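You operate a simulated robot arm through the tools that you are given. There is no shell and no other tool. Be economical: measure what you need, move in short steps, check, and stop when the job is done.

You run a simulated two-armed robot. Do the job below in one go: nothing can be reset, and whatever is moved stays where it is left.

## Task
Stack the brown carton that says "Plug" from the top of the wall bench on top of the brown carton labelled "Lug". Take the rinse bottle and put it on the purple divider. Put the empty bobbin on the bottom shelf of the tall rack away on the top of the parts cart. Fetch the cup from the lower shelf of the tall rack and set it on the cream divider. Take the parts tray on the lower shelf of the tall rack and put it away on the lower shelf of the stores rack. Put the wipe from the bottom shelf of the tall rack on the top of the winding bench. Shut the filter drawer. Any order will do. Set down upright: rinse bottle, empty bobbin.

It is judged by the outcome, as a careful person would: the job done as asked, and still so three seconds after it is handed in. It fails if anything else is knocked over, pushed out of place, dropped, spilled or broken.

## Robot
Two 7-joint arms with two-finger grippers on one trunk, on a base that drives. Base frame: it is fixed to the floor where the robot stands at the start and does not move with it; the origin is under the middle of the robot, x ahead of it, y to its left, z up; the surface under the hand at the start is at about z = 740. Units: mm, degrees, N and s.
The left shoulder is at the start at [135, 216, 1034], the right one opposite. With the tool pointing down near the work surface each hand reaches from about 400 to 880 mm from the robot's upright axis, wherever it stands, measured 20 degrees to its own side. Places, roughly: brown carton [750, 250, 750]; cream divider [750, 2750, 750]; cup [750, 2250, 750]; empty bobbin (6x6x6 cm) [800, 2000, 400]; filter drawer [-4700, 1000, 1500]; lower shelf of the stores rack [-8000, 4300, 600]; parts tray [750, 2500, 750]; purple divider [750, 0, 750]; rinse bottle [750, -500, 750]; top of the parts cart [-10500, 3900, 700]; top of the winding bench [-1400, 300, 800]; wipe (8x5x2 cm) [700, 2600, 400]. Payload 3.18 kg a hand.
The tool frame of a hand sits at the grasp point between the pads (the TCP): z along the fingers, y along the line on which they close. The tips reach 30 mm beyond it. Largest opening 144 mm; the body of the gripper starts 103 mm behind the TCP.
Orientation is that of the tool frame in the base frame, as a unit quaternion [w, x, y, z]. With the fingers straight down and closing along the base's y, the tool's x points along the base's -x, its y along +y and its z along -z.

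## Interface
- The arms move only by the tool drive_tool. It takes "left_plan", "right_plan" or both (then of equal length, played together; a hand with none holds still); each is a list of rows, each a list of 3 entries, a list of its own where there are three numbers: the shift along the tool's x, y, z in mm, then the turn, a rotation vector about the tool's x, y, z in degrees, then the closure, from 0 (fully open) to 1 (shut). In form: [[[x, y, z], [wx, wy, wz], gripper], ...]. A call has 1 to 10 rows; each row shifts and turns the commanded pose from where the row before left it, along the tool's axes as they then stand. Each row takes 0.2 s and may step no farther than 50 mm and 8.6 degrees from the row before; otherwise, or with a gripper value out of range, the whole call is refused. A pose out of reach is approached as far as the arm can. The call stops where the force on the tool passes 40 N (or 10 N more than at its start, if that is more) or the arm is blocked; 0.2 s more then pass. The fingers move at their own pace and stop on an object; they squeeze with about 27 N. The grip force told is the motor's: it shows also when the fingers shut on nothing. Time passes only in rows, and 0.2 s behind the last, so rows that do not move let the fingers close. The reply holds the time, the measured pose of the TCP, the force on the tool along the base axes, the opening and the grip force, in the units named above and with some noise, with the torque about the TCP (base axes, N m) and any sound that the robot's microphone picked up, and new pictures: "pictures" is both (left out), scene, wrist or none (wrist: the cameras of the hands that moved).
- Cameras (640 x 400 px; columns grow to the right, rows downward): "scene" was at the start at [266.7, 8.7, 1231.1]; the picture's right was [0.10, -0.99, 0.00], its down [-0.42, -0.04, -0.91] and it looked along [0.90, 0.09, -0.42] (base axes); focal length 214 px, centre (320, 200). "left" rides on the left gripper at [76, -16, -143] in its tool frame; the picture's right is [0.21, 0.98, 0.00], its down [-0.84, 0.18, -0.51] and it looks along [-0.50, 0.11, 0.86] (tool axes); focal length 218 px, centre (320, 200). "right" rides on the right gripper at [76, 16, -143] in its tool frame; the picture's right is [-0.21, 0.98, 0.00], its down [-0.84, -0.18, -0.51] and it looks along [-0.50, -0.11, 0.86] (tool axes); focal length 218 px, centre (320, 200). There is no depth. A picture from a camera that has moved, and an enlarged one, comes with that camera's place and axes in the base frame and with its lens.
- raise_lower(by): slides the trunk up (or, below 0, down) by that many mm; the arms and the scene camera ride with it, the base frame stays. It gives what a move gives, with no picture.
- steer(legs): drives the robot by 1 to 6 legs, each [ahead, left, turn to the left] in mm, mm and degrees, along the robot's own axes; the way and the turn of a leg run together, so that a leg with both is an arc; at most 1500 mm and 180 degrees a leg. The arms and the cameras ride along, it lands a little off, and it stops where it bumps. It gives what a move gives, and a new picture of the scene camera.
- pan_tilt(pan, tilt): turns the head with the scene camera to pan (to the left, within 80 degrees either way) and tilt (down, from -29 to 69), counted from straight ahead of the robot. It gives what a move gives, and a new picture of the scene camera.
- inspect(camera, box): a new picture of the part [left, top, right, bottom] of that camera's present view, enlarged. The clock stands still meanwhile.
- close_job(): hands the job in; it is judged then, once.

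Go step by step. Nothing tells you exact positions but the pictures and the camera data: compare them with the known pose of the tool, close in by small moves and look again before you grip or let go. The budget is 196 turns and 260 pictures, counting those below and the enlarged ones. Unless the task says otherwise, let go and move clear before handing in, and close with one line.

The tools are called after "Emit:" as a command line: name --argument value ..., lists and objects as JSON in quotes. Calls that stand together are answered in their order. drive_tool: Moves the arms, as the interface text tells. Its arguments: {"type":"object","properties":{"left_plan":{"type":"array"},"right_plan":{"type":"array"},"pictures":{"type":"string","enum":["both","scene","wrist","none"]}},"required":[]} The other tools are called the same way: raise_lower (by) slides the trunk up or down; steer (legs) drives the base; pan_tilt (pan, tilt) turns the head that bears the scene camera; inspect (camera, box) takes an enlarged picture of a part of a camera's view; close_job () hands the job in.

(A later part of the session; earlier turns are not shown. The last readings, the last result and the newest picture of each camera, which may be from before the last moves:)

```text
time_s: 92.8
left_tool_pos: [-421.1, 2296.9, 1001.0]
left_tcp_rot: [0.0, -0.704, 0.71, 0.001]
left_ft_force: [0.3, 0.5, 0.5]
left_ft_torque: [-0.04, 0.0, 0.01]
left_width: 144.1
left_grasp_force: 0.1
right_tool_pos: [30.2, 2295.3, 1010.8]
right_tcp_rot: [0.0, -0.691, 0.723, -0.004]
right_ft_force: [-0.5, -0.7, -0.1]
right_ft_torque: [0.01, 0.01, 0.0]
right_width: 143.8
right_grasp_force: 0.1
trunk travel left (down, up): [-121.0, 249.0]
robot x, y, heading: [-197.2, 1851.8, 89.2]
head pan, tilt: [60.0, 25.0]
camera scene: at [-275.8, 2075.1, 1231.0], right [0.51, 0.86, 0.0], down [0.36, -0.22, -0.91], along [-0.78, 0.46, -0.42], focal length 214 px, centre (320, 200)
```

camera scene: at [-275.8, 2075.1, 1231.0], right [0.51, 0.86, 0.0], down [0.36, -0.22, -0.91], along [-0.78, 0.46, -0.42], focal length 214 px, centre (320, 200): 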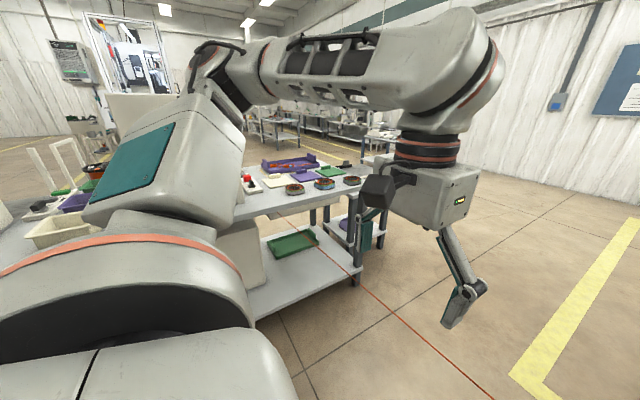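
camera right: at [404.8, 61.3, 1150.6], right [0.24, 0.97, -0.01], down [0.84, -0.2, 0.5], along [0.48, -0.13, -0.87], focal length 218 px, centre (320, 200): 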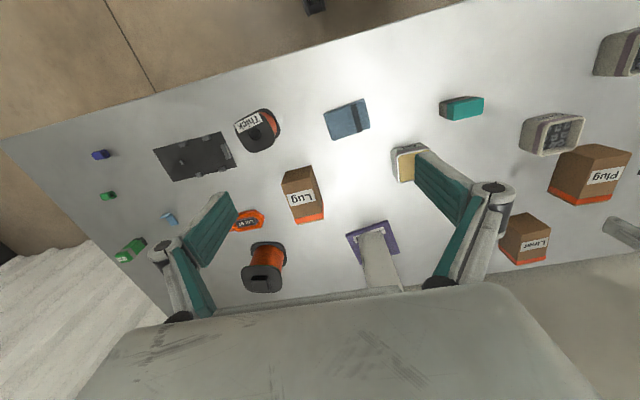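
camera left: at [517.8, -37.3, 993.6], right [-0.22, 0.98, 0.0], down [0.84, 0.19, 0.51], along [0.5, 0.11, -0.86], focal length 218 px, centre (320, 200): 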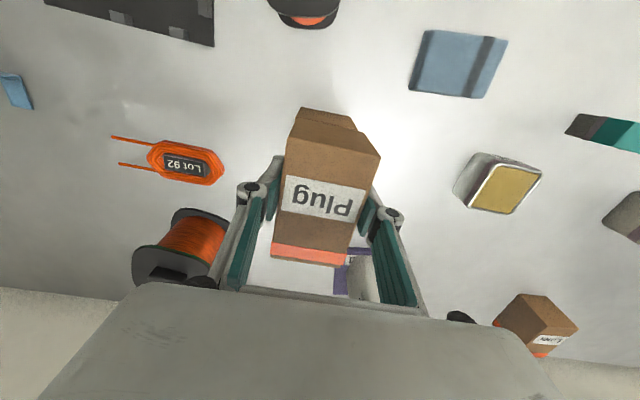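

Emit:
inspect --camera "scene" --box '[230, 140, 430, 300]'

Emit:
pan_tilt --pan 79 --tilt 5

Emit:
inspect --camera "scene" --box '[0, 0, 320, 300]'

Emit:
inspect --camera "left" --box '[0, 0, 640, 400]'

```text
2.50 times, centred on (330, 220) of scene
camera zoom: at [-275.8, 2075.1, 1231.0], right [0.51, 0.86, 0.0], down [0.36, -0.22, -0.91], along [-0.78, 0.46, -0.42], focal length 536 px, centre (295, 150)
```

zoom: 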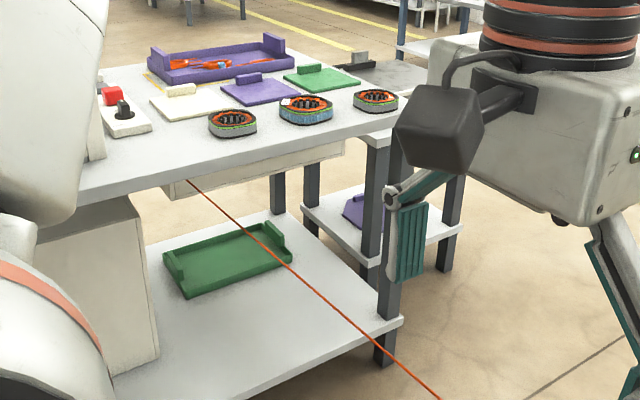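

```text
time_s: 93.7
left_tool_pos: [-420.6, 2296.3, 1001.2]
left_tcp_rot: [0.001, -0.704, 0.71, 0.001]
left_ft_force: [-0.1, -0.6, 0.2]
left_ft_torque: [0.0, -0.02, 0.02]
left_width: 143.9
left_grasp_force: 0.1
right_tool_pos: [31.3, 2294.0, 1010.9]
right_tcp_rot: [0.0, -0.691, 0.723, -0.003]
right_ft_force: [0.4, 1.0, 0.2]
right_ft_torque: [-0.01, -0.03, 0.02]
right_width: 144.1
right_grasp_force: 0.0
trunk travel left (down, up): [-121.0, 249.0]
robot x, y, heading: [-194.3, 1850.3, 89.7]
head pan, tilt: [79.0, 5.0]
camera scene: at [-286.5, 2046.7, 1263.4], right [0.2, 0.98, 0.0], down [0.09, -0.02, -1.0], along [-0.98, 0.2, -0.09], focal length 214 px, centre (320, 200)
```

scene: 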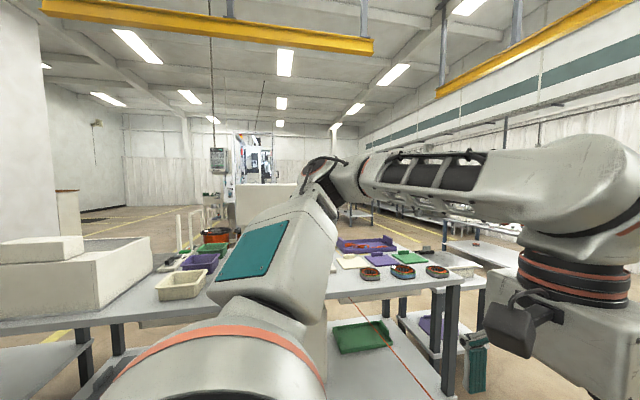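

```text
1.33 times, centred on (160, 150) of scene
camera zoom: at [-286.5, 2046.7, 1263.4], right [0.2, 0.98, 0.0], down [0.09, -0.02, -1.0], along [-0.98, 0.2, -0.09], focal length 286 px, centre (533, 267)
```

zoom: 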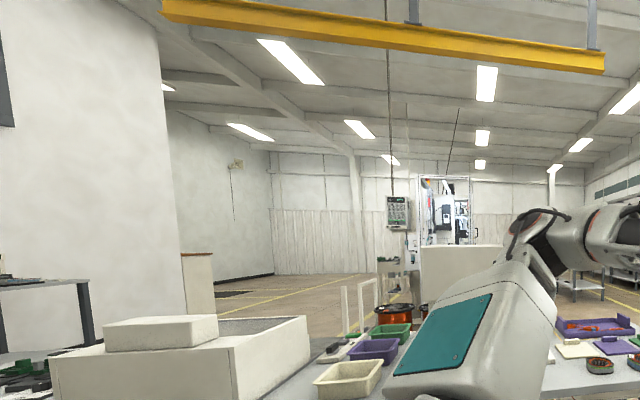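

```text
1.00 times, centred on (320, 200) of left (not enlarged: the box is as wide or as high as the picture)
camera zoom: at [-405.2, 2221.4, 1144.0], right [-0.98, -0.2, 0.0], down [-0.17, 0.84, 0.51], along [-0.1, 0.5, -0.86], focal length 218 px, centre (320, 200)
```

zoom: 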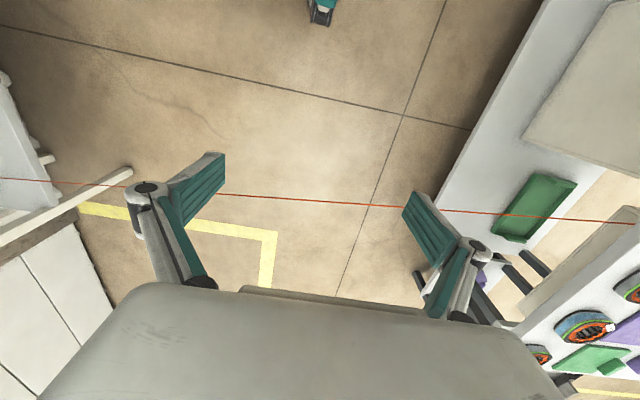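

Emit:
steer --legs '[[0, -300, 0], [0, 0, 90]]'

Emit:
pan_tilt --pan 0 --tilt 25

Emit:
pan_tilt --pan 60 --tilt 20

```text
time_s: 95.9
left_tool_pos: [-270.4, 2279.9, 1003.0]
left_tcp_rot: [-0.011, 0.711, -0.703, 0.002]
left_ft_force: [-0.4, -0.5, 0.1]
left_ft_torque: [0.03, -0.05, 0.0]
left_width: 144.2
left_grasp_force: 0.0
right_tool_pos: [174.2, 2287.3, 1016.8]
right_tcp_rot: [0.01, -0.706, 0.708, -0.012]
right_ft_force: [0.3, -0.1, 0.1]
right_ft_torque: [0.0, 0.02, -0.01]
right_width: 144.1
right_grasp_force: 0.1
trunk travel left (down, up): [-121.0, 249.0]
robot x, y, heading: [-22.2, 1843.4, 90.5]
head pan, tilt: [79.0, 5.0]
stopped in leg 1: the robot was blocked; the commanded pose is now the measured one
camera scene: at [-134.4, 2030.4, 1264.6], right [0.18, 0.98, 0.01], down [0.1, -0.01, -0.99], along [-0.98, 0.18, -0.1], focal length 214 px, centre (320, 200)
```

scene: 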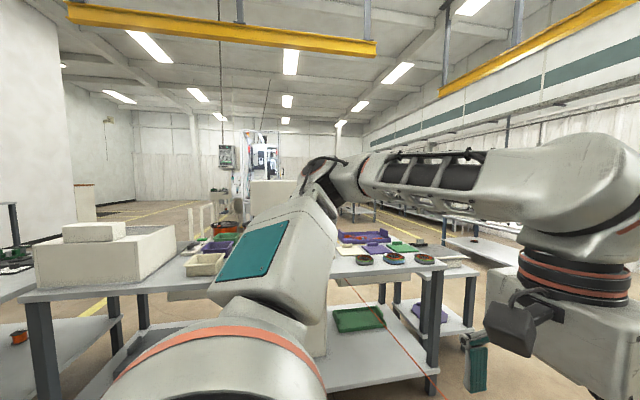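

```text
time_s: 97.5
left_tool_pos: [-268.4, 2282.1, 998.9]
left_tcp_rot: [-0.01, 0.71, -0.705, 0.005]
left_ft_force: [1.2, -0.3, 0.6]
left_ft_torque: [0.01, 0.02, 0.0]
left_width: 144.0
left_grasp_force: 0.1
right_tool_pos: [175.1, 2288.7, 1014.8]
right_tcp_rot: [0.012, -0.705, 0.709, -0.017]
right_ft_force: [-0.6, 0.2, -0.8]
right_ft_torque: [0.05, 0.04, 0.0]
right_width: 143.7
right_grasp_force: 0.0
trunk travel left (down, up): [-121.0, 249.0]
robot x, y, heading: [-19.0, 1850.1, 90.3]
head pan, tilt: [0.0, 25.0]
camera scene: at [-44.9, 2108.5, 1232.4], right [1.0, 0.01, 0.02], down [0.02, -0.42, -0.91], along [0.0, 0.91, -0.42], focal length 214 px, centre (320, 200)
```

scene: 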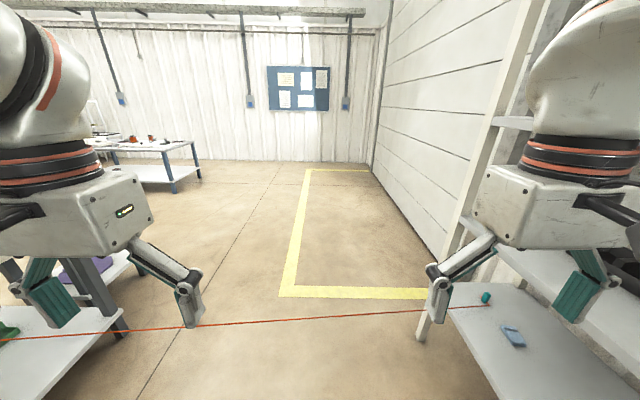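

```text
time_s: 98.8
left_tool_pos: [-267.7, 2283.7, 999.5]
left_tcp_rot: [-0.01, 0.71, -0.705, 0.005]
left_ft_force: [0.6, 0.3, -0.4]
left_ft_torque: [0.05, 0.01, -0.01]
left_width: 144.0
left_grasp_force: 0.0
right_tool_pos: [175.0, 2286.9, 1014.4]
right_tcp_rot: [0.013, -0.706, 0.708, -0.016]
right_ft_force: [-0.4, -1.2, -0.2]
right_ft_torque: [-0.04, 0.01, 0.01]
right_width: 143.8
right_grasp_force: 0.0
trunk travel left (down, up): [-121.0, 249.0]
robot x, y, heading: [-20.8, 1851.7, 90.3]
head pan, tilt: [60.0, 20.0]
camera scene: at [-125.1, 2062.7, 1238.6], right [0.5, 0.87, 0.02], down [0.32, -0.16, -0.93], along [-0.81, 0.47, -0.36], focal length 214 px, centre (320, 200)
```

scene: 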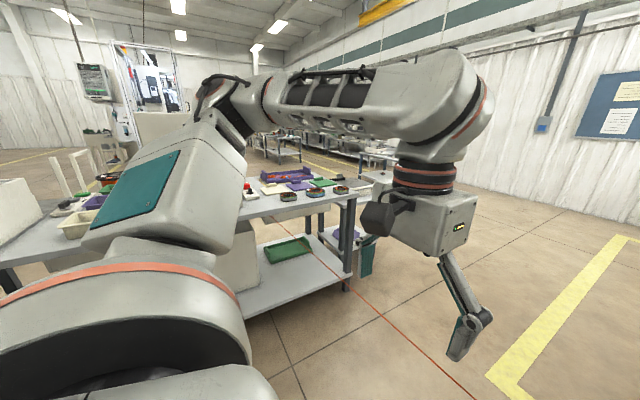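

I moved along the wrong axis and touched the rack with something on my right. I'll back straight off and check the rack.

Emit:
steer --legs '[[0, 180, 0]]'

Emit:
pan_tilt --pan -70 --tilt 25

```text
time_s: 101.0
left_tool_pos: [-434.6, 2288.1, 1001.9]
left_tcp_rot: [-0.001, 0.709, -0.705, 0.001]
left_ft_force: [0.4, -0.2, 0.5]
left_ft_torque: [-0.03, -0.01, -0.03]
left_width: 144.2
left_grasp_force: 0.1
right_tool_pos: [11.4, 2291.7, 1007.5]
right_tcp_rot: [0.0, -0.702, 0.712, -0.009]
right_ft_force: [-0.4, 0.0, -0.4]
right_ft_torque: [0.02, 0.0, -0.01]
right_width: 143.8
right_grasp_force: 0.1
trunk travel left (down, up): [-121.0, 249.0]
robot x, y, heading: [-208.3, 1846.2, 90.4]
head pan, tilt: [60.0, 20.0]
camera scene: at [-287.1, 2068.7, 1239.1], right [0.5, 0.87, 0.0], down [0.3, -0.17, -0.94], along [-0.82, 0.47, -0.34], focal length 214 px, centre (320, 200)
```

scene: 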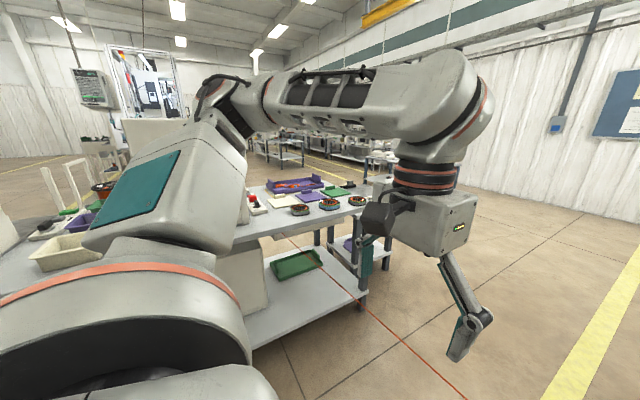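

```text
time_s: 103.1
left_tool_pos: [-434.2, 2288.7, 1000.7]
left_tcp_rot: [0.0, 0.709, -0.705, 0.0]
left_ft_force: [0.3, 0.3, 0.4]
left_ft_torque: [-0.01, 0.0, 0.0]
left_width: 143.9
left_grasp_force: 0.2
right_tool_pos: [12.5, 2293.1, 1006.7]
right_tcp_rot: [0.001, -0.703, 0.712, -0.009]
right_ft_force: [-0.1, -0.2, 0.6]
right_ft_torque: [0.0, 0.0, 0.06]
right_width: 144.0
right_grasp_force: 0.0
trunk travel left (down, up): [-121.0, 249.0]
robot x, y, heading: [-206.3, 1848.6, 90.0]
head pan, tilt: [-70.0, 25.0]
camera scene: at [-119.5, 2054.3, 1231.0], right [0.35, -0.94, 0.0], down [-0.4, -0.15, -0.91], along [0.85, 0.31, -0.42], focal length 214 px, centre (320, 200)
```

scene: 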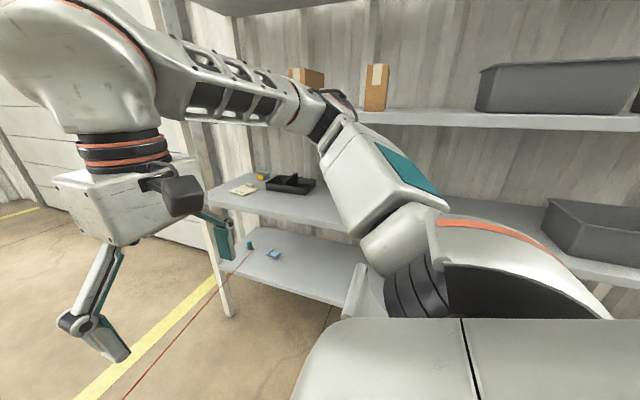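

Emit:
steer --legs '[[0, 0, 90]]'

Emit:
pan_tilt --pan 45 --tilt 20

Emit:
pan_tilt --pan 0 --tilt 35

```text
time_s: 107.3
left_tool_pos: [-650.7, 1628.5, 1000.6]
left_tcp_rot: [0.0, 1.0, -0.009, 0.0]
left_ft_force: [-0.1, -0.5, 0.5]
left_ft_torque: [0.01, 0.01, -0.02]
left_width: 143.9
left_grasp_force: 0.1
right_tool_pos: [-644.1, 2073.4, 1006.8]
right_tcp_rot: [-0.007, 1.0, -0.019, 0.007]
right_ft_force: [-0.5, -0.3, -0.4]
right_ft_torque: [0.01, -0.02, -0.02]
right_width: 144.0
right_grasp_force: 0.1
trunk travel left (down, up): [-121.0, 249.0]
robot x, y, heading: [-204.9, 1850.8, 178.7]
head pan, tilt: [-70.0, 25.0]
camera scene: at [-410.4, 1937.8, 1231.1], right [0.95, 0.32, 0.0], down [0.14, -0.4, -0.91], along [-0.29, 0.86, -0.42], focal length 214 px, centre (320, 200)
```

scene: 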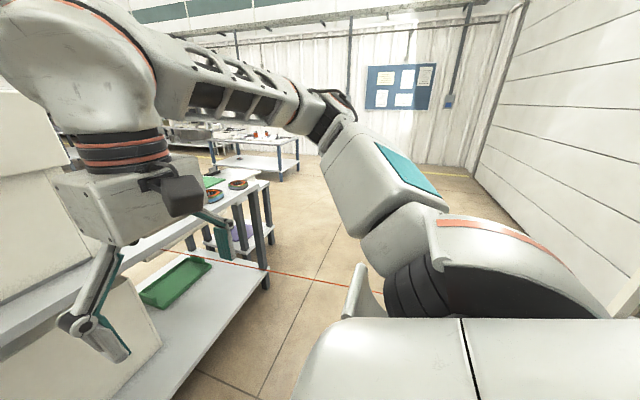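

```text
time_s: 109.2
left_tool_pos: [-651.0, 1628.7, 1001.0]
left_tcp_rot: [0.0, 1.0, -0.01, -0.001]
left_ft_force: [0.2, 0.2, 0.9]
left_ft_torque: [0.02, 0.0, -0.01]
left_width: 144.0
left_grasp_force: 0.1
right_tool_pos: [-644.3, 2074.7, 1008.3]
right_tcp_rot: [-0.007, 1.0, -0.019, 0.006]
right_ft_force: [0.2, -0.1, -1.1]
right_ft_torque: [-0.04, -0.02, -0.02]
right_width: 144.0
right_grasp_force: 0.1
trunk travel left (down, up): [-121.0, 249.0]
robot x, y, heading: [-206.7, 1848.8, 178.8]
head pan, tilt: [45.0, 20.0]
camera scene: at [-447.9, 1786.3, 1239.1], right [-0.69, 0.72, 0.0], down [0.25, 0.24, -0.94], along [-0.68, -0.65, -0.34], focal length 214 px, centre (320, 200)
```

scene: 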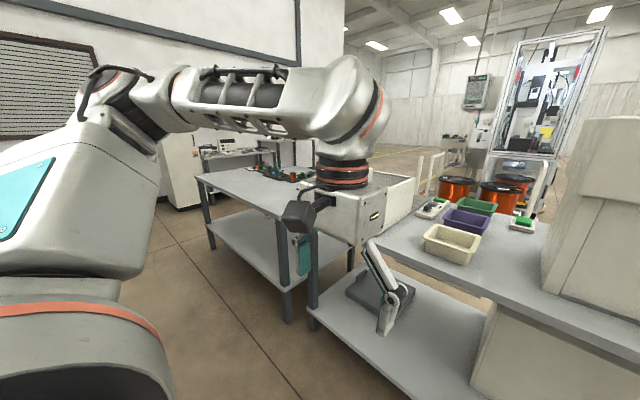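

```text
time_s: 110.4
left_tool_pos: [-650.8, 1630.1, 1000.7]
left_tcp_rot: [0.0, 1.0, -0.009, 0.0]
left_ft_force: [-0.2, -0.3, 0.3]
left_ft_torque: [0.02, 0.02, 0.03]
left_width: 144.0
left_grasp_force: 0.1
right_tool_pos: [-643.3, 2074.9, 1007.0]
right_tcp_rot: [-0.007, 1.0, -0.019, 0.006]
right_ft_force: [0.1, 0.2, 0.2]
right_ft_torque: [-0.04, -0.01, -0.03]
right_width: 144.0
right_grasp_force: 0.0
trunk travel left (down, up): [-121.0, 249.0]
robot x, y, heading: [-201.2, 1847.0, 179.1]
head pan, tilt: [0.0, 35.0]
camera scene: at [-468.7, 1852.5, 1215.3], right [0.02, 1.0, 0.0], down [0.57, -0.01, -0.82], along [-0.82, 0.02, -0.57], focal length 214 px, centre (320, 200)
```

scene: 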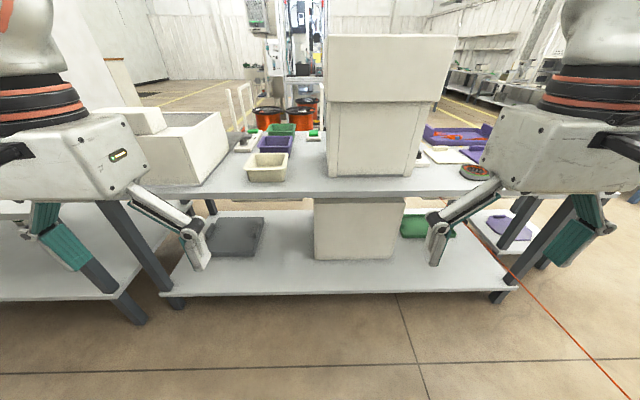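

Bench at y≈-390..900 (front x≈-1055) is the winding bench. The wire spans rack to assembly bench at y≈2400–2790, so I'll keep south of it. Turning back to face the rack at the cup.

Emit:
steer --legs '[[0, 0, -90], [0, 0, -89]]'

Emit:
pan_tilt --pan 0 --tilt 30

```text
time_s: 118.4
left_tool_pos: [236.2, 2075.9, 1001.6]
left_tcp_rot: [0.0, -0.001, 1.0, 0.0]
left_ft_force: [-0.1, -0.6, 0.4]
left_ft_torque: [0.0, -0.02, -0.03]
left_width: 143.9
left_grasp_force: 0.1
right_tool_pos: [239.8, 1629.9, 1008.0]
right_tcp_rot: [-0.006, 0.008, 1.0, -0.007]
right_ft_force: [0.2, 0.3, 0.1]
right_ft_torque: [0.02, 0.01, 0.01]
right_width: 144.0
right_grasp_force: 0.1
trunk travel left (down, up): [-121.0, 249.0]
robot x, y, heading: [-204.1, 1847.3, 0.2]
head pan, tilt: [0.0, 35.0]
camera scene: at [58.0, 1847.1, 1215.3], right [0.0, -1.0, 0.0], down [-0.57, 0.0, -0.82], along [0.82, 0.0, -0.57], focal length 214 px, centre (320, 200)
```

scene: 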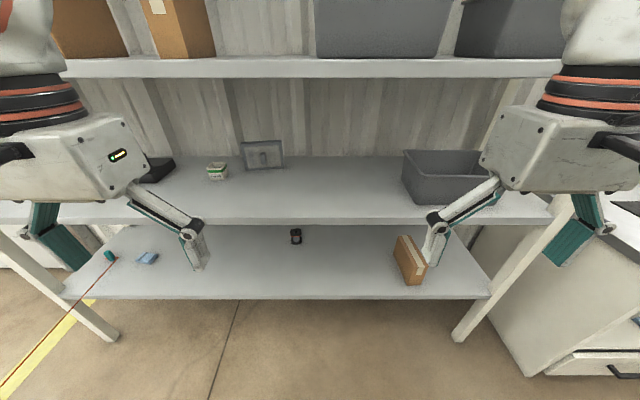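

```text
time_s: 119.0
left_tool_pos: [236.9, 2075.1, 1000.4]
left_tcp_rot: [0.0, -0.001, 1.0, 0.001]
left_ft_force: [-0.6, -0.5, -0.3]
left_ft_torque: [0.01, 0.02, 0.0]
left_width: 143.9
left_grasp_force: 0.0
right_tool_pos: [240.6, 1630.7, 1007.1]
right_tcp_rot: [-0.007, 0.009, 1.0, -0.006]
right_ft_force: [-0.1, 0.2, 0.3]
right_ft_torque: [0.0, -0.03, -0.01]
right_width: 144.0
right_grasp_force: 0.2
trunk travel left (down, up): [-121.0, 249.0]
robot x, y, heading: [-208.0, 1848.3, -0.3]
head pan, tilt: [0.0, 30.0]
camera scene: at [60.4, 1847.3, 1223.0], right [0.0, -1.0, 0.0], down [-0.5, 0.0, -0.87], along [0.87, 0.0, -0.5], focal length 214 px, centre (320, 200)
```

scene: 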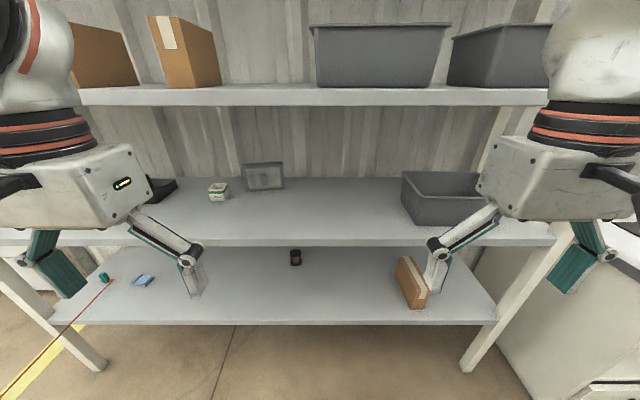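

Emit:
inspect --camera "scene" --box '[180, 150, 300, 220]'

Emit:
inspect --camera "scene" --box '[260, 230, 330, 280]'

Emit:
inspect --camera "scene" --box '[80, 250, 180, 310]'

```text
5.33 times, centred on (240, 185) of scene
camera zoom: at [60.4, 1847.3, 1223.0], right [0.0, -1.0, 0.0], down [-0.5, 0.0, -0.87], along [0.87, 0.0, -0.5], focal length 1144 px, centre (747, 280)
```

zoom: 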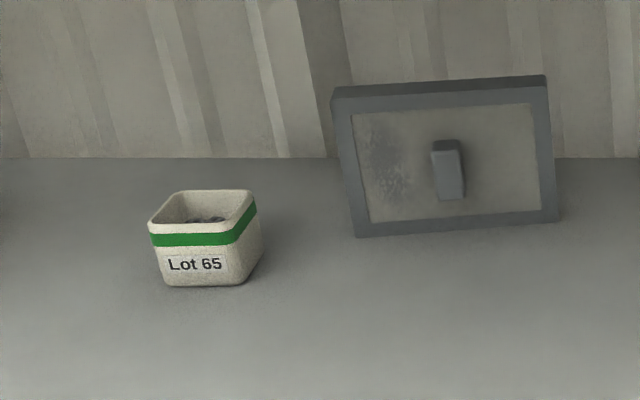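

```text
8.00 times, centred on (295, 255) of scene
camera zoom: at [60.4, 1847.3, 1223.0], right [0.0, -1.0, 0.0], down [-0.5, 0.0, -0.87], along [0.87, 0.0, -0.5], focal length 1716 px, centre (520, -240)
```

zoom: 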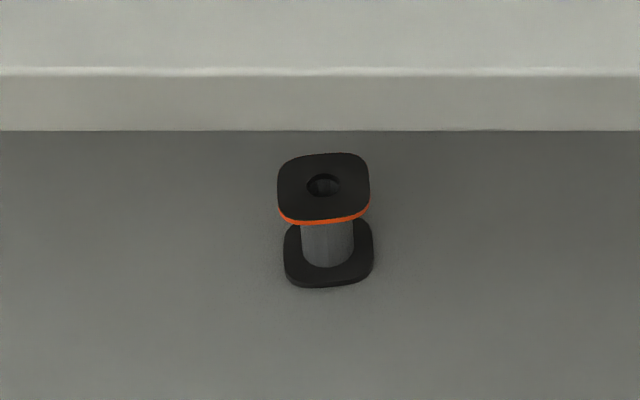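

```text
6.40 times, centred on (130, 280) of scene
camera zoom: at [60.4, 1847.3, 1223.0], right [0.0, -1.0, 0.0], down [-0.5, 0.0, -0.87], along [0.87, 0.0, -0.5], focal length 1373 px, centre (1536, -312)
```

zoom: 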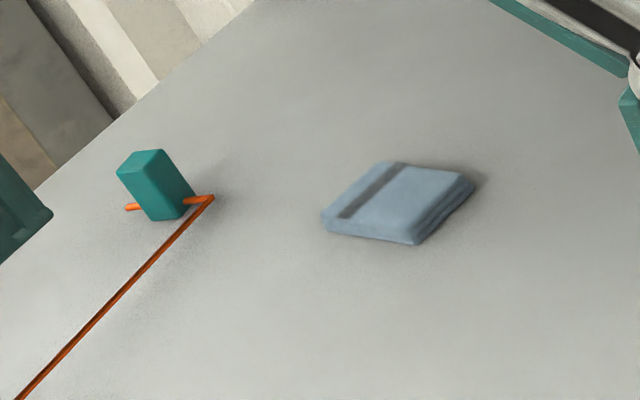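

The two views give a better fix: lower shelf z≈825 with its front at x≈524, cup near (775,2224), bobbin near (850,1967,405) and wipe near (722,2652,415). I'll drive to face the cup and pitch the left hand forward.

Emit:
steer --legs '[[0, 155, 0], [170, 0, 0]]'

Emit:
drive_tool --left_plan '[[[0, 0, 20], [0, -8, 0], 0], [[0, 0, 20], [0, -8, 0], 0], [[0, 0, 20], [0, -8, 0], 0], [[0, 0, 20], [0, -8, 0], 0], [[0, 0, 20], [0, -8, 0], 0]]' --pictures "both"

```text
time_s: 122.1
left_tool_pos: [406.1, 2231.8, 1001.1]
left_tcp_rot: [0.0, 0.0, 1.0, 0.0]
left_ft_force: [0.7, -0.4, 0.2]
left_ft_torque: [-0.01, 0.05, 0.01]
left_width: 143.8
left_grasp_force: 0.0
right_tool_pos: [409.0, 1784.4, 1007.4]
right_tcp_rot: [-0.005, 0.009, 1.0, -0.007]
right_ft_force: [0.1, -0.1, -0.2]
right_ft_torque: [-0.01, 0.06, 0.0]
right_width: 144.1
right_grasp_force: 0.0
trunk travel left (down, up): [-121.0, 249.0]
robot x, y, heading: [-37.3, 2003.7, -0.2]
head pan, tilt: [0.0, 30.0]
camera scene: at [229.4, 2003.2, 1223.1], right [0.0, -1.0, 0.0], down [-0.5, 0.0, -0.87], along [0.87, 0.0, -0.5], focal length 214 px, centre (320, 200)
```

scene: 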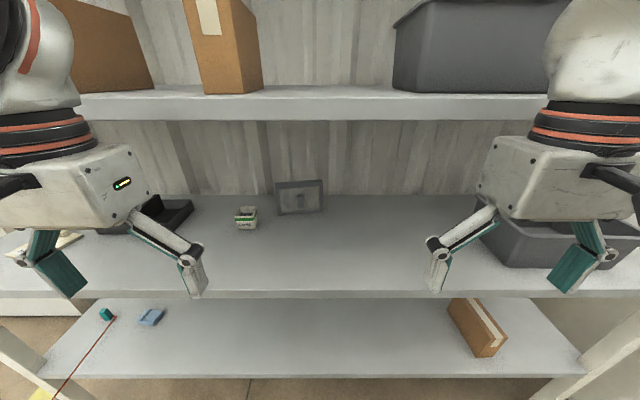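

```text
time_s: 123.3
left_tool_pos: [504.7, 2205.9, 943.3]
left_tcp_rot: [0.34, 0.0, 0.94, -0.001]
left_ft_force: [0.5, 0.0, -0.2]
left_ft_torque: [0.0, -0.03, 0.04]
left_width: 143.9
left_grasp_force: 0.0
left hand out of reach, approached as far as the arm can: row 3, 4, 5
right_tool_pos: [408.7, 1785.5, 1006.0]
right_tcp_rot: [-0.007, 0.01, 1.0, -0.007]
right_ft_force: [0.7, 0.3, -0.5]
right_ft_torque: [0.03, 0.02, 0.0]
right_width: 144.0
right_grasp_force: 0.0
trunk travel left (down, up): [-121.0, 249.0]
robot x, y, heading: [-33.2, 2000.6, 0.0]
head pan, tilt: [0.0, 30.0]
camera scene: at [229.9, 2002.9, 1222.7], right [0.0, -1.0, 0.0], down [-0.5, 0.0, -0.87], along [0.87, 0.0, -0.5], focal length 214 px, centre (320, 200)
camera left: at [355.1, 2191.2, 1002.0], right [-0.16, 0.98, -0.13], down [0.32, 0.18, 0.93], along [0.93, 0.11, -0.34], focal length 218 px, centre (320, 200)
```

scene: 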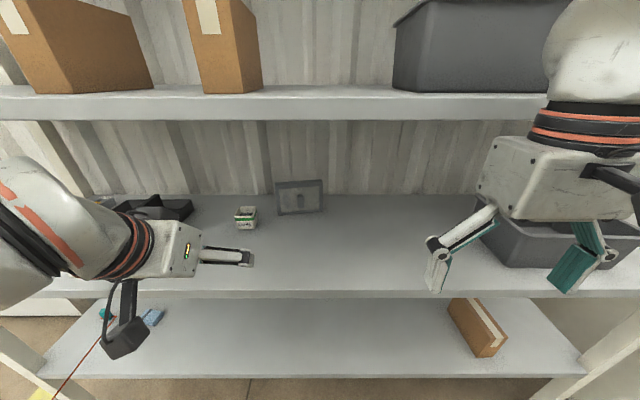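
left: 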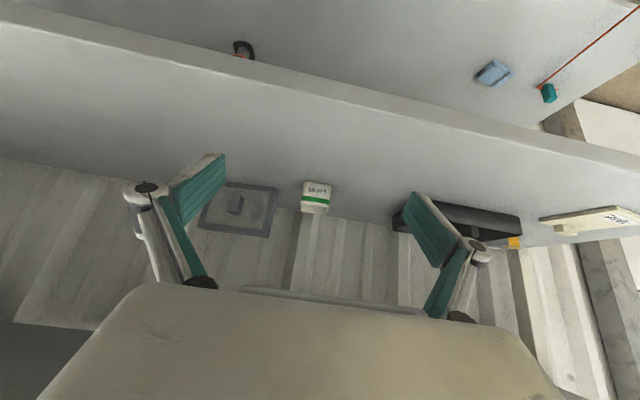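

Emit:
drive_tool --left_plan '[[[-20, 3, 42], [0, 0, 0], 0], [[-20, 3, 42], [0, 0, 0], 0], [[-28, 3, 37], [0, 0, 0], 0], [[-28, 3, 36], [0, 0, 0], 0], [[-30, 4, 36], [0, 0, 0], 0]]' --pictures "both"

```text
time_s: 124.5
left_tool_pos: [726.5, 2224.7, 877.2]
left_tcp_rot: [0.34, 0.0, 0.94, -0.001]
left_ft_force: [-0.1, -0.4, -0.5]
left_ft_torque: [0.01, 0.02, 0.0]
left_width: 144.0
left_grasp_force: 0.0
right_tool_pos: [408.0, 1785.8, 1005.9]
right_tcp_rot: [-0.007, 0.01, 1.0, -0.007]
right_ft_force: [0.2, -0.4, 0.2]
right_ft_torque: [-0.01, 0.03, -0.01]
right_width: 144.0
right_grasp_force: 0.1
trunk travel left (down, up): [-121.0, 249.0]
robot x, y, heading: [-38.9, 2002.2, -0.1]
head pan, tilt: [0.0, 30.0]
camera scene: at [230.1, 2003.5, 1222.6], right [0.0, -1.0, 0.0], down [-0.5, 0.0, -0.87], along [0.87, 0.0, -0.5], focal length 214 px, centre (320, 200)
camera left: at [576.5, 2209.7, 937.7], right [-0.16, 0.98, -0.13], down [0.32, 0.18, 0.93], along [0.93, 0.11, -0.34], focal length 218 px, centre (320, 200)
```

scene: 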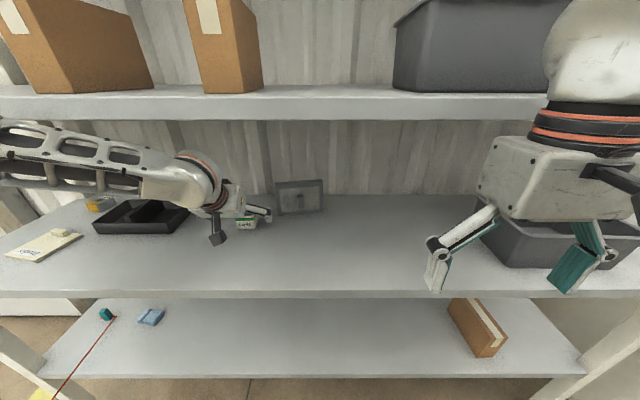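
left: 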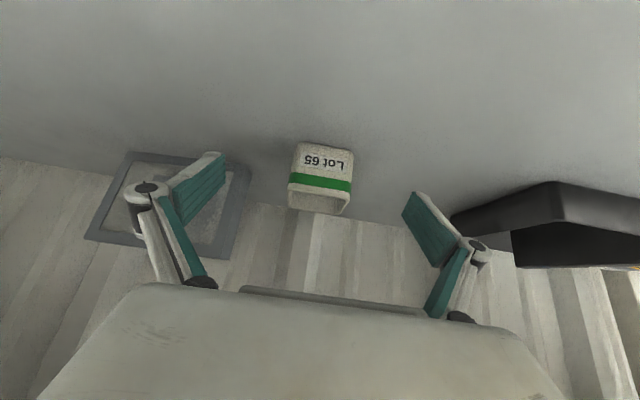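

Emit:
drive_tool --left_plan '[[[0, 4, 0], [0, 0, 0], 0.3], [[-10, 0, 13], [0, 0, 0], 0.3], [[-10, 0, 14], [0, 0, 0], 0.3], [[-9, 0, 12], [0, 0, 0], 0.3], [[0, 0, 0], [0, 0, 0], 0.3]]' --pictures "both"

```text
time_s: 125.7
left_tool_pos: [771.9, 2227.6, 868.3]
left_tcp_rot: [0.343, 0.001, 0.939, -0.001]
left_ft_force: [-0.2, -0.3, 0.1]
left_ft_torque: [-0.01, 0.01, -0.03]
left_width: 100.8
left_grasp_force: 0.1
right_tool_pos: [407.3, 1785.3, 1007.9]
right_tcp_rot: [-0.006, 0.01, 1.0, -0.007]
right_ft_force: [0.1, -0.1, 1.2]
right_ft_torque: [0.0, 0.0, 0.01]
right_width: 144.2
right_grasp_force: 0.0
trunk travel left (down, up): [-121.0, 249.0]
robot x, y, heading: [-36.0, 2008.3, -0.4]
head pan, tilt: [0.0, 30.0]
camera scene: at [228.5, 2003.2, 1223.3], right [0.0, -1.0, 0.0], down [-0.5, 0.0, -0.87], along [0.87, 0.0, -0.5], focal length 214 px, centre (320, 200)
camera left: at [622.5, 2211.8, 927.7], right [-0.16, 0.98, -0.14], down [0.32, 0.18, 0.93], along [0.93, 0.11, -0.34], focal length 218 px, centre (320, 200)
```

scene: 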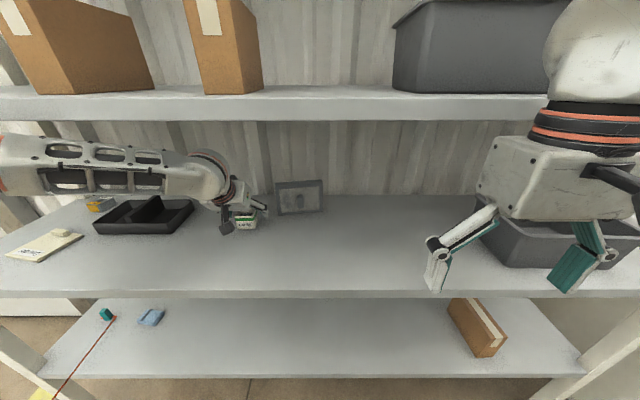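
left: 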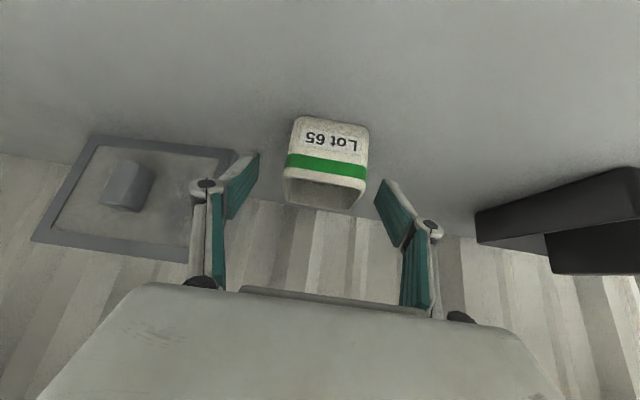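

Emit:
drive_tool --left_plan '[[[0, -1, 3], [0, 0, 0], 0.4], [[0, 0, 0], [0, 0, 0], 0.7], [[0, 0, 0], [0, 0, 0], 1], [[0, 0, 0], [0, 0, 0], 1], [[-12.8, 0, -15.4], [0, 0, 0], 1], [[-12.8, 0, -15.4], [0, 0, 0], 1]]' --pictures "both"

```text
time_s: 127.1
left_tool_pos: [773.7, 2225.5, 906.5]
left_tcp_rot: [0.342, 0.0, 0.94, 0.0]
left_ft_force: [0.0, -0.3, -1.4]
left_ft_torque: [-0.02, -0.01, 0.02]
left_width: 55.8
left_grasp_force: 27.2
right_tool_pos: [407.2, 1785.6, 1007.7]
right_tcp_rot: [-0.006, 0.009, 1.0, -0.007]
right_ft_force: [-0.3, 0.9, -0.4]
right_ft_torque: [0.0, 0.01, -0.01]
right_width: 144.0
right_grasp_force: 0.2
trunk travel left (down, up): [-121.0, 249.0]
robot x, y, heading: [-39.3, 2001.5, -0.3]
head pan, tilt: [0.0, 30.0]
camera scene: at [228.8, 2003.2, 1223.1], right [0.0, -1.0, 0.0], down [-0.5, 0.0, -0.87], along [0.87, 0.0, -0.5], focal length 214 px, centre (320, 200)
camera left: at [624.0, 2211.0, 966.2], right [-0.16, 0.98, -0.13], down [0.32, 0.18, 0.93], along [0.93, 0.11, -0.34], focal length 218 px, centre (320, 200)
```

scene: 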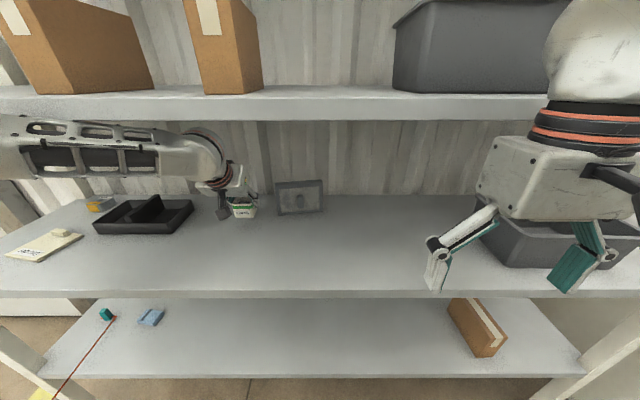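
left: 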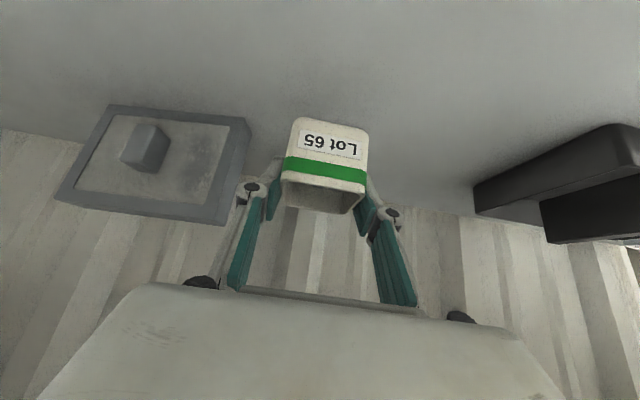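

Emit:
drive_tool --left_plan '[[[31, 0, -31], [0, 0, 0], 1], [[32, 0, -29], [0, 0, 0], 1], [[32, 0, -29], [0, 0, 0], 1]]' --pictures "none"

Emit:
steer --legs '[[0, 345, 0]]'

Emit:
pan_tilt --pan 30 --tilt 40

Emit:
inspect --camera "left" --box '[0, 0, 640, 400]'

```text
time_s: 127.9
left_tool_pos: [643.5, 2226.6, 911.6]
left_tcp_rot: [0.343, -0.001, 0.939, -0.001]
left_ft_force: [-0.6, -0.7, -0.3]
left_ft_torque: [-0.01, 0.01, -0.01]
left_width: 55.7
left_grasp_force: 27.1
right_tool_pos: [406.6, 1785.5, 1007.0]
right_tcp_rot: [-0.006, 0.01, 1.0, -0.006]
right_ft_force: [-0.6, 0.2, -0.4]
right_ft_torque: [-0.02, -0.03, -0.02]
right_width: 143.9
right_grasp_force: 0.0
trunk travel left (down, up): [-121.0, 249.0]
robot x, y, heading: [-36.4, 2002.7, -0.3]
head pan, tilt: [0.0, 30.0]
```

```text
time_s: 131.5
left_tool_pos: [645.4, 2569.7, 910.0]
left_tcp_rot: [0.342, 0.001, 0.94, -0.001]
left_ft_force: [-0.1, -0.2, -0.6]
left_ft_torque: [-0.06, 0.0, 0.05]
left_width: 55.6
left_grasp_force: 27.1
right_tool_pos: [407.6, 2129.0, 1007.4]
right_tcp_rot: [-0.007, 0.01, 1.0, -0.007]
right_ft_force: [-0.3, 0.9, -0.4]
right_ft_torque: [0.02, 0.0, 0.01]
right_width: 144.0
right_grasp_force: 0.0
trunk travel left (down, up): [-121.0, 249.0]
robot x, y, heading: [-33.1, 2345.5, -0.3]
head pan, tilt: [0.0, 30.0]
camera scene: at [229.6, 2346.6, 1223.1], right [0.0, -1.0, 0.0], down [-0.5, 0.0, -0.87], along [0.87, 0.0, -0.5], focal length 214 px, centre (320, 200)
```

scene: 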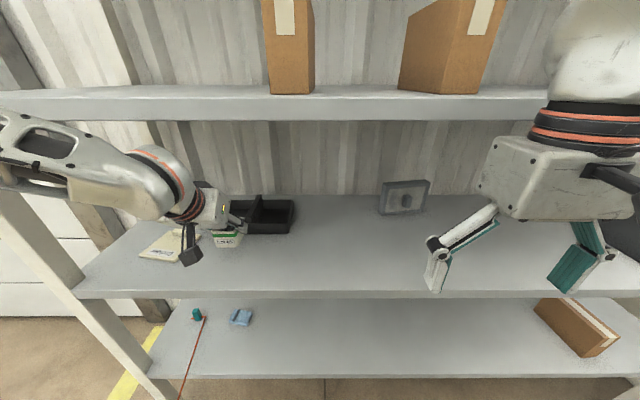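

```text
time_s: 132.4
left_tool_pos: [646.1, 2568.9, 911.2]
left_tcp_rot: [0.343, 0.0, 0.939, 0.0]
left_ft_force: [-0.5, 0.9, -0.3]
left_ft_torque: [0.0, 0.02, 0.0]
left_width: 55.8
left_grasp_force: 26.7
right_tool_pos: [409.6, 2128.3, 1006.3]
right_tcp_rot: [-0.007, 0.011, 1.0, -0.006]
right_ft_force: [0.1, 0.5, -0.8]
right_ft_torque: [0.01, -0.01, 0.02]
right_width: 144.2
right_grasp_force: 0.1
trunk travel left (down, up): [-121.0, 249.0]
robot x, y, heading: [-30.6, 2349.7, -0.2]
head pan, tilt: [30.0, 40.0]
camera scene: at [213.0, 2388.8, 1207.7], right [0.5, -0.87, 0.0], down [-0.56, -0.32, -0.77], along [0.66, 0.38, -0.64], focal length 214 px, centre (320, 200)
```

scene: 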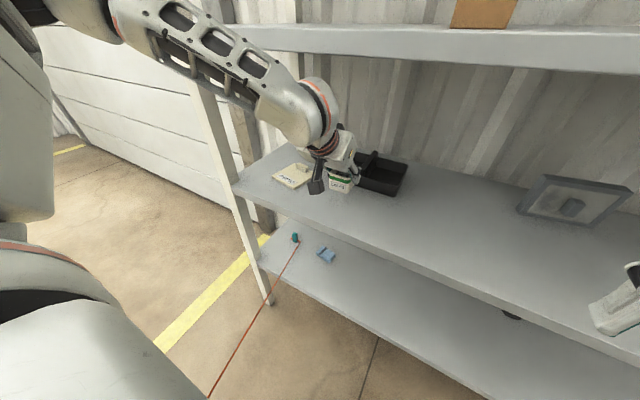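

```text
1.00 times, centred on (320, 200) of left (not enlarged: the box is as wide or as high as the picture)
camera zoom: at [495.2, 2554.3, 970.5], right [-0.16, 0.98, -0.14], down [0.32, 0.18, 0.93], along [0.93, 0.1, -0.34], focal length 218 px, centre (320, 200)
```

zoom: 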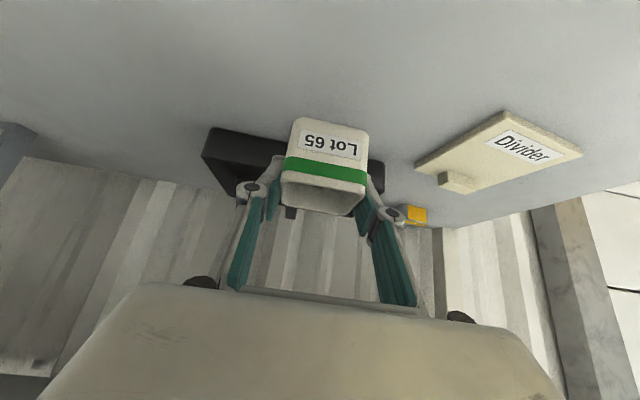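

Emit:
drive_tool --left_plan '[[[0, 43, 0], [0, 0, 0], 1], [[0, 43, 0], [0, 0, 0], 1], [[-2, 43, 2], [0, 0, 0], 1], [[-3, 41, 2], [0, 0, 0], 1], [[6.4, 0, 7.7], [0, 0, 0], 1], [[6.4, 0, 7.7], [0, 0, 0], 1]]' --pictures "both"

Emit:
inspect --camera "scene" --box '[230, 130, 380, 220]'

```text
time_s: 133.8
left_tool_pos: [653.0, 2740.4, 890.3]
left_tcp_rot: [0.342, 0.001, 0.94, -0.001]
left_ft_force: [0.0, 0.7, -1.3]
left_ft_torque: [0.0, 0.0, -0.04]
left_width: 55.4
left_grasp_force: 27.0
right_tool_pos: [408.6, 2129.5, 1007.5]
right_tcp_rot: [-0.007, 0.01, 1.0, -0.007]
right_ft_force: [-0.6, -0.2, -0.6]
right_ft_torque: [-0.02, 0.03, 0.01]
right_width: 144.1
right_grasp_force: 0.1
trunk travel left (down, up): [-121.0, 249.0]
robot x, y, heading: [-35.7, 2351.2, -0.1]
head pan, tilt: [30.0, 40.0]
camera scene: at [213.0, 2389.2, 1207.6], right [0.5, -0.87, 0.0], down [-0.56, -0.32, -0.77], along [0.66, 0.38, -0.64], focal length 214 px, centre (320, 200)
camera left: at [502.8, 2725.0, 949.9], right [-0.16, 0.98, -0.14], down [0.32, 0.18, 0.93], along [0.93, 0.1, -0.34], focal length 218 px, centre (320, 200)
```

scene: 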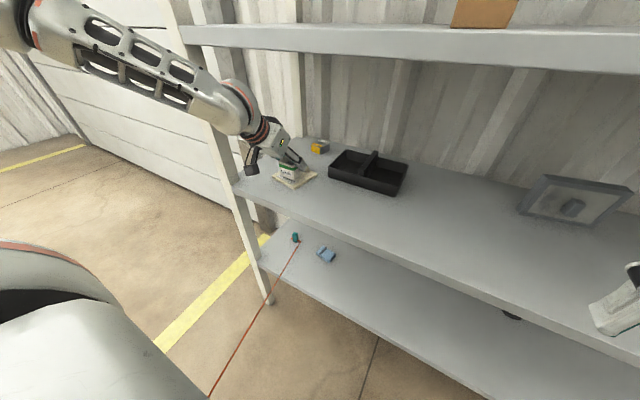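
left: 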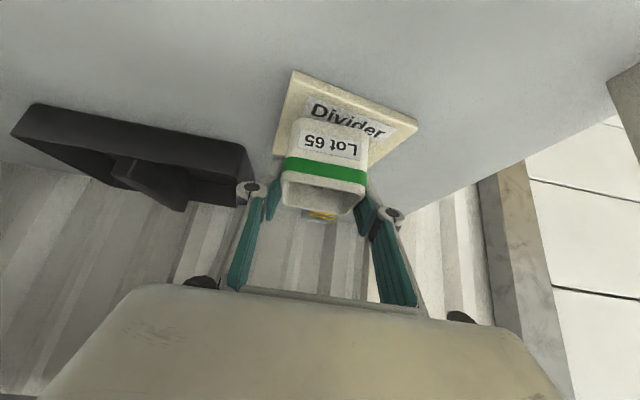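

```text
4.27 times, centred on (305, 175) of scene
camera zoom: at [213.0, 2389.2, 1207.6], right [0.5, -0.87, 0.0], down [-0.56, -0.32, -0.77], along [0.66, 0.38, -0.64], focal length 915 px, centre (384, 307)
```

zoom: 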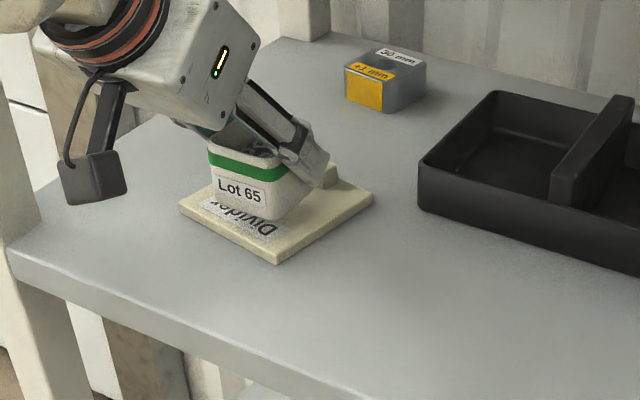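

Emit:
drive_tool --left_plan '[[[6.4, 0, 7.7], [0, 0, 0], 1], [[1.9, 0, 2.3], [0, 0, 0], 1], [[1.9, 0, 2.3], [0, 0, 0], 1], [[0, 0, 0], [0, 0, 0], 1]]' --pictures "none"

```text
time_s: 134.8
left_tool_pos: [652.6, 2739.7, 874.6]
left_tcp_rot: [0.341, 0.0, 0.94, -0.001]
left_ft_force: [0.1, 0.5, -0.7]
left_ft_torque: [-0.01, 0.02, 0.0]
left_width: 55.4
left_grasp_force: 27.2
right_tool_pos: [407.9, 2127.9, 1007.3]
right_tcp_rot: [-0.006, 0.011, 1.0, -0.007]
right_ft_force: [-0.2, -0.3, 0.2]
right_ft_torque: [0.03, -0.03, 0.0]
right_width: 144.2
right_grasp_force: 0.1
trunk travel left (down, up): [-121.0, 249.0]
robot x, y, heading: [-38.4, 2350.1, 0.1]
head pan, tilt: [30.0, 40.0]
```

Emit:
drive_tool --left_plan '[[[1.9, 0, 2.3], [0, 0, 0], 1], [[1.3, 0, 1.6], [0, 0, 0], 1], [[1.3, 0, 1.6], [0, 0, 0], 1], [[0, 0, 0], [0, 0, 0], 1]]' --pictures "none"

Emit:
inspect --camera "scene" --box '[230, 130, 380, 220]'

```text
time_s: 135.8
left_tool_pos: [651.5, 2738.1, 874.0]
left_tcp_rot: [0.346, 0.001, 0.938, 0.001]
left_ft_force: [4.2, 4.8, 20.1]
left_ft_torque: [0.01, -0.13, 0.09]
left_width: 55.7
left_grasp_force: 27.8
right_tool_pos: [406.5, 2128.3, 1007.7]
right_tcp_rot: [-0.005, 0.011, 1.0, -0.005]
right_ft_force: [0.4, -0.4, -0.6]
right_ft_torque: [-0.01, 0.01, 0.0]
right_width: 143.9
right_grasp_force: 0.2
trunk travel left (down, up): [-121.0, 249.0]
robot x, y, heading: [-38.0, 2346.2, -0.2]
head pan, tilt: [30.0, 40.0]
```

```text
4.27 times, centred on (305, 175) of scene
camera zoom: at [211.2, 2388.5, 1208.6], right [0.5, -0.87, 0.0], down [-0.56, -0.32, -0.77], along [0.67, 0.38, -0.64], focal length 915 px, centre (384, 307)
```

zoom: 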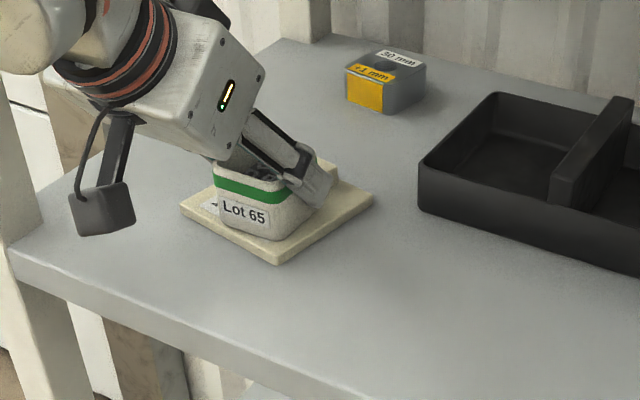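

Emit:
drive_tool --left_plan '[[[-1.3, 0, -1.6], [0, 0, 0], 1], [[0, 0, 0], [0, 0, 0], 0.6], [[0, 0, 0], [0, 0, 0], 0.3], [[0, 0, 0], [0, 0, 0], 0.3], [[0, 0, -30], [0, 0, 0], 0.3], [[0, 0, -40], [0, 0, 0], 0.2], [[20, 0, -40], [0, 0, 0], 0]]' --pictures "wrist"

Emit:
inspect --camera "scene" --box '[230, 130, 380, 220]'

```text
time_s: 137.4
left_tool_pos: [562.9, 2739.0, 942.1]
left_tcp_rot: [0.343, 0.0, 0.939, -0.001]
left_ft_force: [-0.6, 0.3, 0.6]
left_ft_torque: [0.02, 0.0, 0.02]
left_width: 144.1
left_grasp_force: 0.0
right_tool_pos: [406.2, 2129.3, 1008.8]
right_tcp_rot: [-0.005, 0.01, 1.0, -0.006]
right_ft_force: [-0.6, 0.3, 0.3]
right_ft_torque: [0.0, -0.02, 0.0]
right_width: 144.0
right_grasp_force: 0.0
trunk travel left (down, up): [-121.0, 249.0]
robot x, y, heading: [-36.2, 2348.5, -0.2]
head pan, tilt: [30.0, 40.0]
camera left: at [413.3, 2724.1, 1002.0], right [-0.16, 0.98, -0.14], down [0.32, 0.18, 0.93], along [0.94, 0.1, -0.34], focal length 218 px, centre (320, 200)
```

left: 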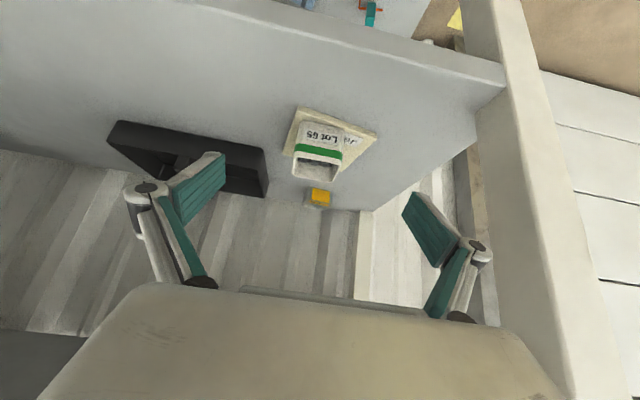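

```text
4.27 times, centred on (305, 175) of scene
camera zoom: at [211.2, 2388.9, 1208.4], right [0.5, -0.87, 0.0], down [-0.56, -0.32, -0.77], along [0.67, 0.38, -0.64], focal length 915 px, centre (384, 307)
```

zoom: 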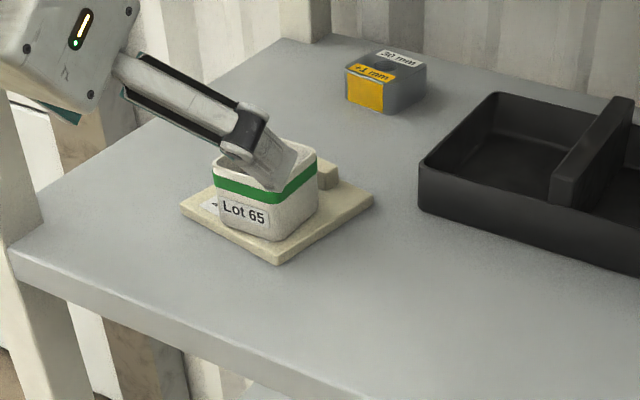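

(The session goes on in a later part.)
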